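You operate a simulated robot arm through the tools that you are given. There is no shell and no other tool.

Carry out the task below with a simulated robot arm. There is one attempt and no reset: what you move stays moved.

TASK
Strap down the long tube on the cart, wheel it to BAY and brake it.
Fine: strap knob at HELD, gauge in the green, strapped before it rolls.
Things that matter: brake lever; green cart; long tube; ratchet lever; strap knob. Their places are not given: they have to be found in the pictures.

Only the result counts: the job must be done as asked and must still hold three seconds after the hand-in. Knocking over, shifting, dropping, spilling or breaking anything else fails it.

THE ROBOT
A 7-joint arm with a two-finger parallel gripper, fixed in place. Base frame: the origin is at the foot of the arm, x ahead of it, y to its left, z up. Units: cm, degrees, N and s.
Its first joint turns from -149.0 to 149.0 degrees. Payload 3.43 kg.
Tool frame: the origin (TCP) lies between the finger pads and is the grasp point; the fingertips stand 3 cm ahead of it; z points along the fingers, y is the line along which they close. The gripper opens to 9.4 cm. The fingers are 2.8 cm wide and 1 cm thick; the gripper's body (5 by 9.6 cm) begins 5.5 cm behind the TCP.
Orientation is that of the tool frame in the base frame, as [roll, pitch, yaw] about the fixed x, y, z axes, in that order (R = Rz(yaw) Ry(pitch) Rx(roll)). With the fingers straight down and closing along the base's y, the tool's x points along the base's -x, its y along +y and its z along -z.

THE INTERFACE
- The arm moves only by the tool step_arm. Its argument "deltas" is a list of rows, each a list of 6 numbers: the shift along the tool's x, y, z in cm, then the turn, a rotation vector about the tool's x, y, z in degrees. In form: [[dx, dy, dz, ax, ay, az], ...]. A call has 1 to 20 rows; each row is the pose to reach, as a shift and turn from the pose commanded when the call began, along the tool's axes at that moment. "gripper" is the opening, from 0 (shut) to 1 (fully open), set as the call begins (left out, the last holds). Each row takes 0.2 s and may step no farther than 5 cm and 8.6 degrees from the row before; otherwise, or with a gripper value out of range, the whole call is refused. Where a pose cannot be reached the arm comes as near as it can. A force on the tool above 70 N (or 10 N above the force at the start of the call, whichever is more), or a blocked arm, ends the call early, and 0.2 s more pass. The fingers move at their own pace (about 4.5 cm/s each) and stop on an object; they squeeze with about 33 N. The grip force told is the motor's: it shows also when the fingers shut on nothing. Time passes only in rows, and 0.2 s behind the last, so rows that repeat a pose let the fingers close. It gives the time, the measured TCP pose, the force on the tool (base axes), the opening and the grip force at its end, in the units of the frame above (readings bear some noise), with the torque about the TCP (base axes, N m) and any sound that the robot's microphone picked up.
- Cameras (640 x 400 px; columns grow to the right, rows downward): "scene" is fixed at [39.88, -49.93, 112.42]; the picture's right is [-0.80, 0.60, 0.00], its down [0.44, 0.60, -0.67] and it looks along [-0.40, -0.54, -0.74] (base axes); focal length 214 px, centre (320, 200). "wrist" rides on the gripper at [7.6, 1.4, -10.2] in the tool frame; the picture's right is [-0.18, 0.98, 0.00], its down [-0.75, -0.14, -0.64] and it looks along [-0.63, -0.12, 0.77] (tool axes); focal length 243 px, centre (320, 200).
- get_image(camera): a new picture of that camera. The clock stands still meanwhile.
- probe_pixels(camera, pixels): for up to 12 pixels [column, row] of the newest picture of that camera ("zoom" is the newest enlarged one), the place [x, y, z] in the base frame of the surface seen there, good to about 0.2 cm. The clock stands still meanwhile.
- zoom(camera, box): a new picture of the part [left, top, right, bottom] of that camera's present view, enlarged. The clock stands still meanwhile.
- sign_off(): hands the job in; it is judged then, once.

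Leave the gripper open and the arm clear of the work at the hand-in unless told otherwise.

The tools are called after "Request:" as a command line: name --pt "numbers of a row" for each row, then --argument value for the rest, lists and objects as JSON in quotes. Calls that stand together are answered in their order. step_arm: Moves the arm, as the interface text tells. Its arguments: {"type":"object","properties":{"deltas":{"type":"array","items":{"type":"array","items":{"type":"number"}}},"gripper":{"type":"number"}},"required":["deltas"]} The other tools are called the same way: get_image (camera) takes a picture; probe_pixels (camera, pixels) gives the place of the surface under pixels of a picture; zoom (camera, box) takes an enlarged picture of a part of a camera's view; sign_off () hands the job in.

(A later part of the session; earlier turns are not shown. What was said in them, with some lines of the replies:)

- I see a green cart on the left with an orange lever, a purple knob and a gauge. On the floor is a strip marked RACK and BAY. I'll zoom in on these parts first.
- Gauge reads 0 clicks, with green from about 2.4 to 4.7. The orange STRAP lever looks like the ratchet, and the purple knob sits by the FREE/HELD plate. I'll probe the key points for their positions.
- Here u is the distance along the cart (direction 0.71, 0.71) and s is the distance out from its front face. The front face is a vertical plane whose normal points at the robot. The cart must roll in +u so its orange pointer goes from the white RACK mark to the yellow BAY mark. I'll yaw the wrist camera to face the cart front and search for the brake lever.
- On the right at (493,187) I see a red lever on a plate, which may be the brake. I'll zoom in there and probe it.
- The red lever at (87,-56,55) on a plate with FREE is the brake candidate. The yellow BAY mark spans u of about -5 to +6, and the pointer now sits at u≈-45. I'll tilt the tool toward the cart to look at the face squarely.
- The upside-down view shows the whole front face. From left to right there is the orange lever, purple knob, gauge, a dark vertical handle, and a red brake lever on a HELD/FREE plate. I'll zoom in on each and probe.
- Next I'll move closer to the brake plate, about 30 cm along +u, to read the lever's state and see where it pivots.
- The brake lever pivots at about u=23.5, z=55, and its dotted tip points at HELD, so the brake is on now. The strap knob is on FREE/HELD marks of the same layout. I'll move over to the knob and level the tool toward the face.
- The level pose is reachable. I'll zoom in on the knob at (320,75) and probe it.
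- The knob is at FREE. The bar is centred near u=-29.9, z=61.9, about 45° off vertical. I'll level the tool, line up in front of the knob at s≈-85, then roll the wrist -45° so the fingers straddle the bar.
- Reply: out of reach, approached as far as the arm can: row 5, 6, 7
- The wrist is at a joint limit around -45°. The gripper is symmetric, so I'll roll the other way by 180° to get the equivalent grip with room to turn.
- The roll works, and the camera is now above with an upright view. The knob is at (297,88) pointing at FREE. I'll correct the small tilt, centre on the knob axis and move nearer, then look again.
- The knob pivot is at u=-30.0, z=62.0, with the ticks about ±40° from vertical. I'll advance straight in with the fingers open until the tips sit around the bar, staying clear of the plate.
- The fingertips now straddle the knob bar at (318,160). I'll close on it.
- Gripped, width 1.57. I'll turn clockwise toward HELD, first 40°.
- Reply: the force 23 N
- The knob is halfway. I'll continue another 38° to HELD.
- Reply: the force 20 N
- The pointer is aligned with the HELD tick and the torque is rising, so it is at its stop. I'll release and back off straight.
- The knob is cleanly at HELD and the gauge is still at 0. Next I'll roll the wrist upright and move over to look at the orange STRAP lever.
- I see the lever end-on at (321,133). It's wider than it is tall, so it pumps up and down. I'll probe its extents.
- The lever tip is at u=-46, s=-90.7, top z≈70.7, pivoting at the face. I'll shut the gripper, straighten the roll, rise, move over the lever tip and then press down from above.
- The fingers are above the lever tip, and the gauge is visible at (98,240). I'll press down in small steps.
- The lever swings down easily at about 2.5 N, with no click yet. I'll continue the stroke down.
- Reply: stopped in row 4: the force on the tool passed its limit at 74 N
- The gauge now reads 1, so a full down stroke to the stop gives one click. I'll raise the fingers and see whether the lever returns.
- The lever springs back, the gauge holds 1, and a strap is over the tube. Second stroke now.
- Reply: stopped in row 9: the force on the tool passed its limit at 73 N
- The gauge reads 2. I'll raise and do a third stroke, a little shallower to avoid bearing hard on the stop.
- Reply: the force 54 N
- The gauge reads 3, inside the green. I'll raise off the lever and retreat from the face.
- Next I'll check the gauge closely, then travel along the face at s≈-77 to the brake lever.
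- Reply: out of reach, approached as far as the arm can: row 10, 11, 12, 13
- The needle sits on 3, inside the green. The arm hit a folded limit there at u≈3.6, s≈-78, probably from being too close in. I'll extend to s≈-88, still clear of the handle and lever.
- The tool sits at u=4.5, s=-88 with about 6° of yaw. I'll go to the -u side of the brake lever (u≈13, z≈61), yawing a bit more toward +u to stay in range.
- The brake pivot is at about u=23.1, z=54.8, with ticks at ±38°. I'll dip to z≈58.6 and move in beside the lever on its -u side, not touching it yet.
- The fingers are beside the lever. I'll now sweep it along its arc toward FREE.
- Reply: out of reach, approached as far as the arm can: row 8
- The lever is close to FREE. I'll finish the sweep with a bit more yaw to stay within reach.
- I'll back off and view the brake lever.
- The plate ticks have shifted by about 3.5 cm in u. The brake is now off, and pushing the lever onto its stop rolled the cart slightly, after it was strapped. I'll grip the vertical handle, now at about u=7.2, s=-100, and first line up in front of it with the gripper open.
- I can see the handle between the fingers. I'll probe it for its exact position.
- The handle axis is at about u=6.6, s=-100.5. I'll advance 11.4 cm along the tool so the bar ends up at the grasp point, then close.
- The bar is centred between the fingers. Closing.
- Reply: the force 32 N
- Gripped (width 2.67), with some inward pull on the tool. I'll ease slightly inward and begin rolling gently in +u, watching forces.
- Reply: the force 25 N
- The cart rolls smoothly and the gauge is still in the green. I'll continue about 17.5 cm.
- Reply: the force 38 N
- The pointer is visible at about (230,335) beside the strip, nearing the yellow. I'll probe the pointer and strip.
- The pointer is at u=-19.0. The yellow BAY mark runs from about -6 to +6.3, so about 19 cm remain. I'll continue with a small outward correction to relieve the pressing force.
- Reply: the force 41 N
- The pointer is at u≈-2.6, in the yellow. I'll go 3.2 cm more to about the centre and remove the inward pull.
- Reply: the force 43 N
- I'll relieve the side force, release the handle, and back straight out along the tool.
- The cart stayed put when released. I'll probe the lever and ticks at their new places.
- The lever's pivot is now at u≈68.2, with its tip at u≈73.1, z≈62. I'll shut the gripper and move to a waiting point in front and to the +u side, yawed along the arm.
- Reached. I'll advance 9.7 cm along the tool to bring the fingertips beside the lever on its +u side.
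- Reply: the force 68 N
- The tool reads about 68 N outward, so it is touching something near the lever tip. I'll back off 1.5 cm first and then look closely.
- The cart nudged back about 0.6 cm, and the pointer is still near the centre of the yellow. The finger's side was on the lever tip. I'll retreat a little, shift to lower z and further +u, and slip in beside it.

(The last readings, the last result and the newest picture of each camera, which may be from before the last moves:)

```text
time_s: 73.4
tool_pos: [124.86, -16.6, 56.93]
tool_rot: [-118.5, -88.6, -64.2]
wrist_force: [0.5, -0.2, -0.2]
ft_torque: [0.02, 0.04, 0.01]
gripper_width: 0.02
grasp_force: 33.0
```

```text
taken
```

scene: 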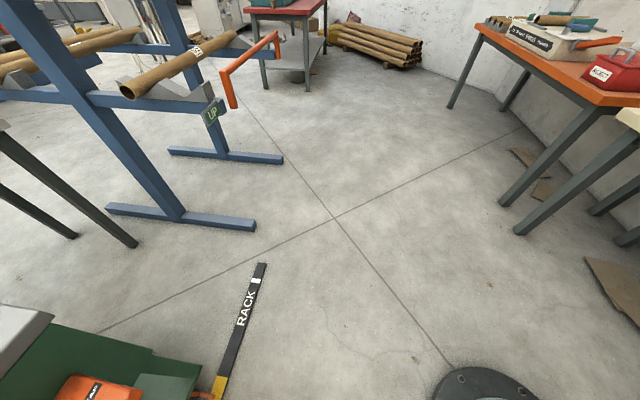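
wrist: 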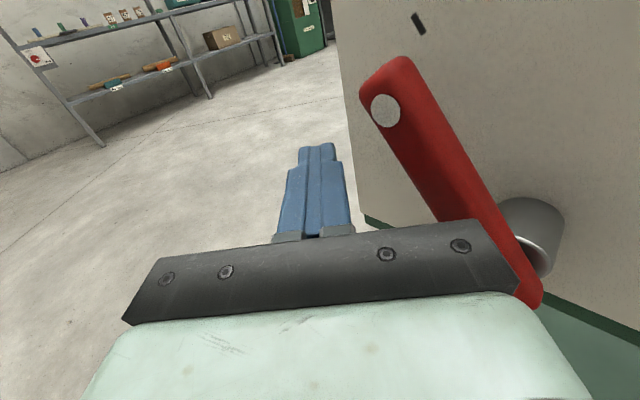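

The fingers are now in beside the lever with no contact. I'll sweep it toward HELD along its arc, first to vertical.

Request:
step_arm --pt "0.05 1.3 -0.84 0 0 0" --pt "0.1 2.59 -1.68 0 0 0" --pt "0.4 3.3 -2.35 0 0 0" --pt "0.7 4.07 -3.03 0 0 0" --pt "1.4 4.6 -3.5 0 0 0" --pt "2.1 5.18 -4.04 0 0 0" --pt "2.7 5.7 -4.5 0 0 0" --pt "3.3 6.29 -5.05 0 0 0"

Request:
get_image --camera "wrist"

Request:
zoom --camera "scene" --box '[120, 260, 320, 400]'

```text
time_s: 75.2
tool_pos: [119.5, -22.85, 60.34]
tool_rot: [-114.6, -88.7, -68.5]
wrist_force: [-0.3, 0.1, -0.2]
ft_torque: [0.0, 0.0, -0.02]
gripper_width: 0.0
grasp_force: 32.8
```

```text
taken
```

wrist: 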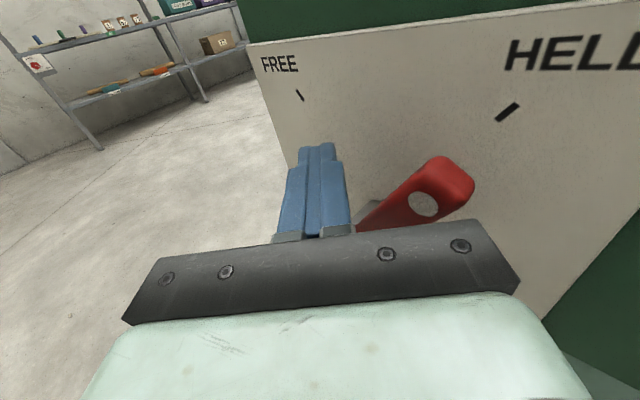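

```text
2.86 times, centred on (220, 330) of scene
```

zoom: 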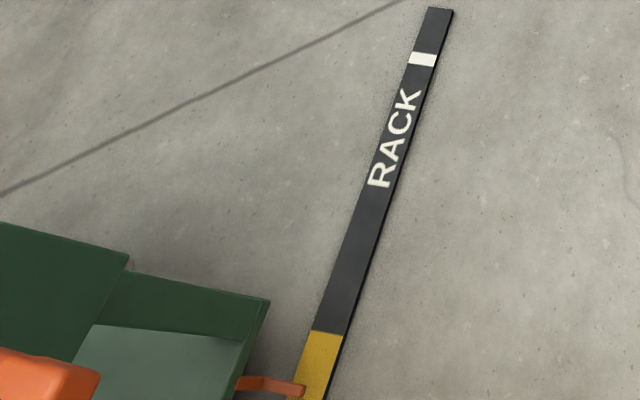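

The lever is past vertical and the cart hasn't moved. I'll finish the sweep to HELD.

Request:
step_arm --pt "0.5 0.55 -0.5 0 0 0" --pt "1.0 1.1 -1.0 0 0 0" --pt "1.2 1.55 -1.4 0 0 0" --pt "1.3 2.0 -1.8 0 0 0"

Request:
get_image --camera "wrist"

Request:
probe_pixels --camera "wrist" --pixels '[[300, 95], [470, 190], [440, 210]]'

```text
time_s: 76.2
tool_pos: [117.72, -24.12, 61.52]
tool_rot: [-109.2, -88.7, -73.4]
wrist_force: [10.2, 22.7, 2.1]
ft_torque: [0.31, -0.11, 0.07]
gripper_width: 0.0
grasp_force: 32.7
```

```text
taken
```

wrist: 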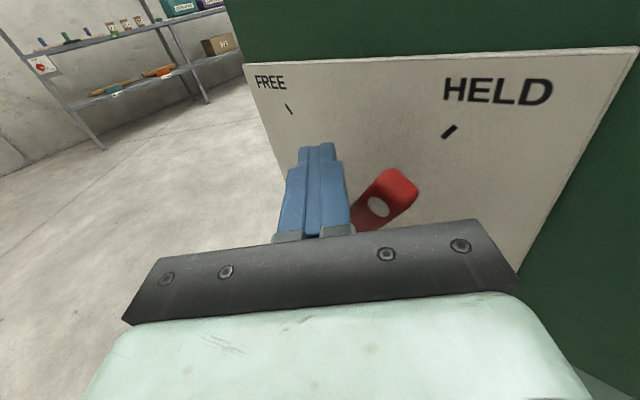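

```text
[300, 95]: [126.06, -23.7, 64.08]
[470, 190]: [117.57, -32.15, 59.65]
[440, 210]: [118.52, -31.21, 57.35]
```

I read 23 N of resistance in u, so the lever is at its stop. I'll unload slightly in +u and back out.

Request:
step_arm --pt "0 -0.8 0.3 0 0 0" --pt "0 -1.2 -0.5 0 0 0" --pt "0 -1.2 -4 0 0 0" --pt "0 -1.2 -8 0 0 0" --pt "0 -1.2 -11 0 0 0"

Request:
get_image --camera "wrist"

Request:
zoom --camera "wrist" --box '[240, 0, 500, 180]'

Request:
zoom --camera "scene" --box '[120, 260, 320, 400]'

```text
time_s: 77.4
tool_pos: [106.47, -22.95, 61.7]
tool_rot: [-115.2, -88.6, -67.9]
wrist_force: [0.6, -0.7, 0.0]
ft_torque: [0.0, 0.0, -0.04]
gripper_width: 0.0
grasp_force: 33.2
```

```text
taken
```

wrist: 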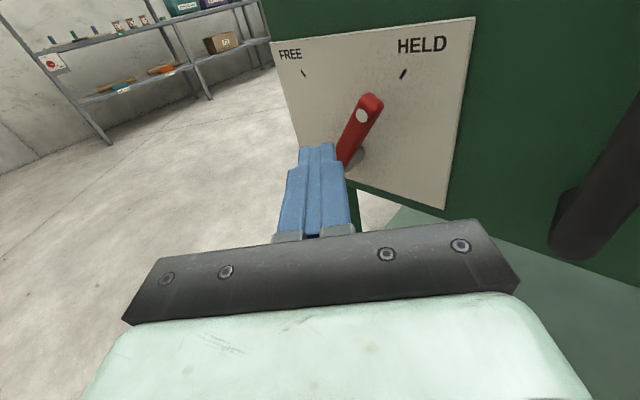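

```text
2.22 times, centred on (370, 90) of wrist
```

zoom: 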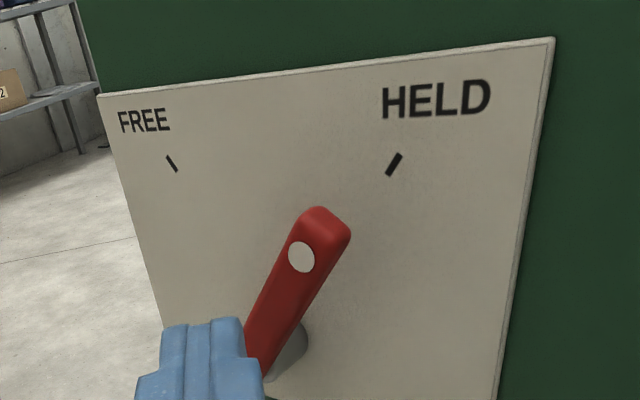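

```text
2.86 times, centred on (220, 330) of scene
```

zoom: 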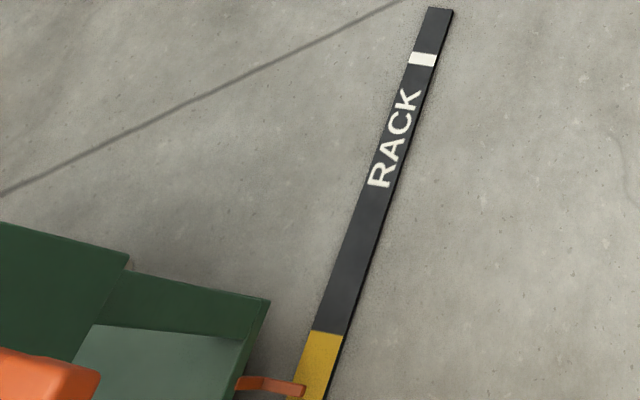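

Request:
probe_pixels --camera "wrist" --pixels '[[362, 116], [368, 98], [355, 135], [343, 160], [404, 73], [304, 73], [362, 160]]'

```text
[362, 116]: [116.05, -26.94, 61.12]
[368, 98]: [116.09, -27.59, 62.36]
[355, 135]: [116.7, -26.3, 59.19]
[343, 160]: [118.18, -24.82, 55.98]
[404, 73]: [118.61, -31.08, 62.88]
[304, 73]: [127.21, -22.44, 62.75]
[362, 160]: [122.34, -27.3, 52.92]
```

The lever is back at the same HELD angle it had at the start. Now I'll probe the pointer, then back away and open the gripper for a final check.

Request:
probe_pixels --camera "zoom" --pixels '[[302, 390], [295, 388], [270, 385], [325, 333]]'

Request:
step_arm --pt "0 3 -3 0 0 0" --pt "0 6 -6 0 0 0" --pt "0 9 -9 0 0 0" --pt "0 12 -12 0 0 0" --pt "0 15 -15 0 0 0" --gripper 1

Request:
get_image --camera "wrist"

Request:
get_image --camera "scene"

```text
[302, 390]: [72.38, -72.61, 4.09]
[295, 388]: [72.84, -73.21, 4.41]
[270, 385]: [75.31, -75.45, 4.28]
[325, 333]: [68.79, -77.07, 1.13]
```

```text
time_s: 78.6
tool_pos: [90.69, -37.09, 61.39]
tool_rot: [-113.2, -88.6, -69.8]
wrist_force: [-1.1, -1.8, 0.0]
ft_torque: [-0.02, 0.03, 0.03]
gripper_width: 9.36
grasp_force: 0.1
```

```text
taken
```

wrist: 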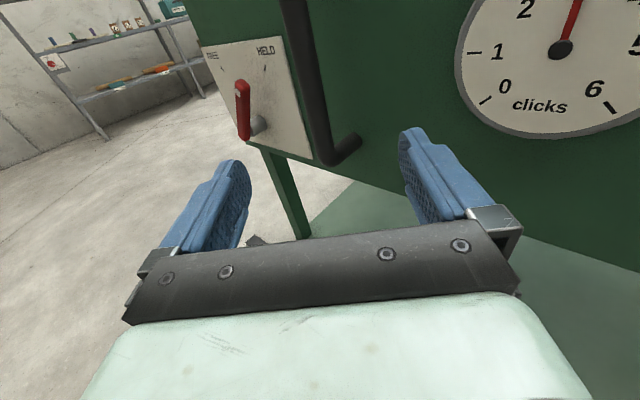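

```text
taken
```

scene: 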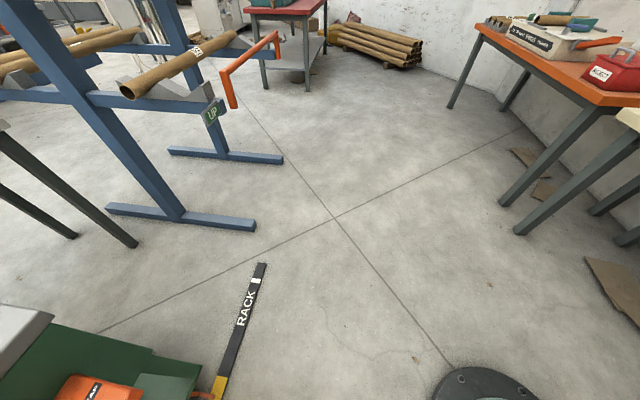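

The pointer is at u≈-0.2, centred in the BAY mark. I'll back off and turn to check the gauge and knob.

Request:
step_arm --pt "0.5 2.4 -3.5 -3 0 0" --pt "1 4.8 -7.1 -6 0 0" --pt "1.5 7.2 -10.6 -9 0 0" --pt "2 9.7 -14.2 -12 0 0" --pt "2.5 12.1 -17.7 -15 0 0" --pt "3 14.5 -21.3 -18 0 0"

Request:
get_image --camera "wrist"

```text
time_s: 80.0
tool_pos: [68.99, -50.55, 64.16]
tool_rot: [-132.4, -88.5, -68.7]
wrist_force: [0.2, 0.9, -0.2]
ft_torque: [-0.02, 0.04, -0.03]
gripper_width: 9.39
grasp_force: 0.1
```

```text
taken
```

wrist: 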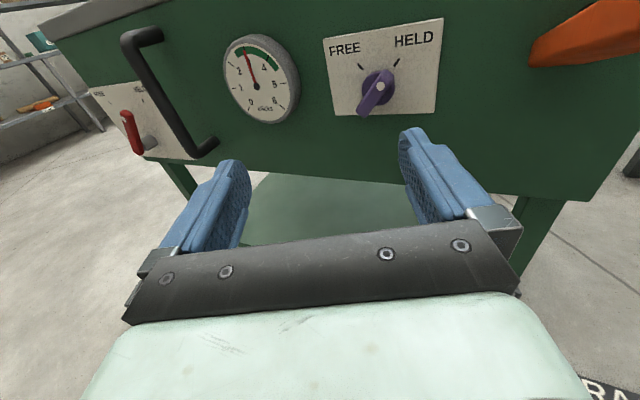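

The gauge is still on 3 and the knob at HELD. I'll zoom in to confirm, then lift clear and view the tube.

Request:
zoom --camera "wrist" --box '[200, 10, 460, 140]'

Request:
step_arm --pt "4 0 0 0 0 0" --pt "8 0 0 0 0 0" --pt "12 0 0 0 0 0" --pt "16 0 0 0 0 0" --pt "20 0 0 0 0 0" --pt "20 0 0 0 0 0"

Request:
get_image --camera "wrist"

Request:
zoom --camera "scene" --box '[120, 260, 320, 400]'

```text
2.46 times, centred on (330, 75) of wrist
```

zoom: 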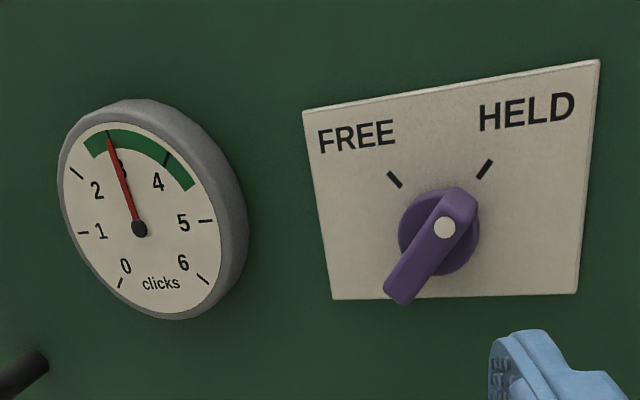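

```text
time_s: 81.4
tool_pos: [69.03, -50.85, 84.48]
tool_rot: [-132.9, -88.7, -68.2]
wrist_force: [0.2, -0.7, -1.0]
ft_torque: [0.01, 0.01, -0.02]
gripper_width: 9.37
grasp_force: 0.1
```

```text
taken
```

wrist: 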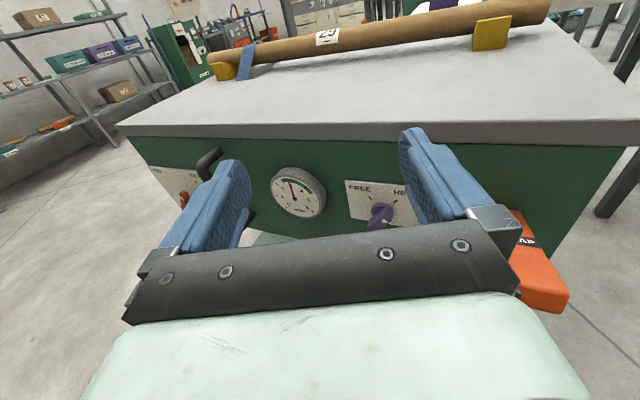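

```text
2.86 times, centred on (220, 330) of scene
```

zoom: 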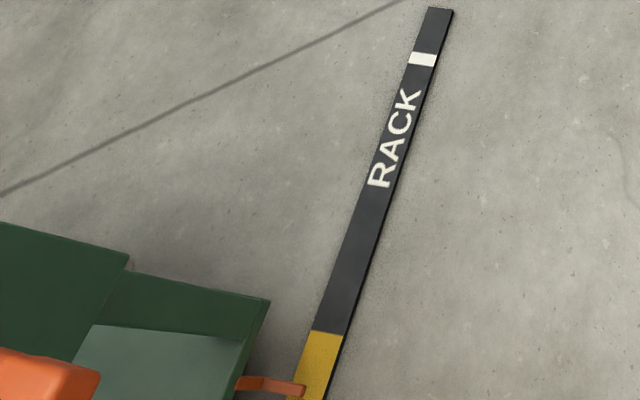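

Everything checks out:
- **Tube:** strapped on the cart.
- **Knob and gauge:** knob at HELD, gauge on 3 in the green.
- **Cart:** pointer at u≈-0.2, in the middle of the yellow BAY mark.
- **Brake:** lever at HELD.
- **Arm:** clear of the cart, gripper open.

I'm handing in.

Request:
sign_off

```text
The job is handed in.
```

The long tube is strapped down and the cart is braked at BAY. I've handed the job in, but no verdict came back, so the state below is from my last pictures and readings.

- **Strap:** I turned the knob to HELD first, then pumped the ratchet lever three times. The gauge reads 3 clicks, inside the green, and still read 3 after the cart had been moved.
- **Rolling:** The cart was fully strapped before it moved at all. The brake was already on at the start, so I released it and rolled the cart about 45 cm by its handle. The cart's pointer ended about at the middle of the yellow BAY mark.
- **Brake:** I swept the lever back to HELD, and it sits at the same angle it had at the start.
- **Unplanned nudges:** Releasing the brake rolled the cart about 3.5 cm early. My first try at setting the brake pushed it back about 0.6 cm. Neither affected the final position.

I saw nothing else knocked or moved. The gripper is open and the arm is clear of the cart.
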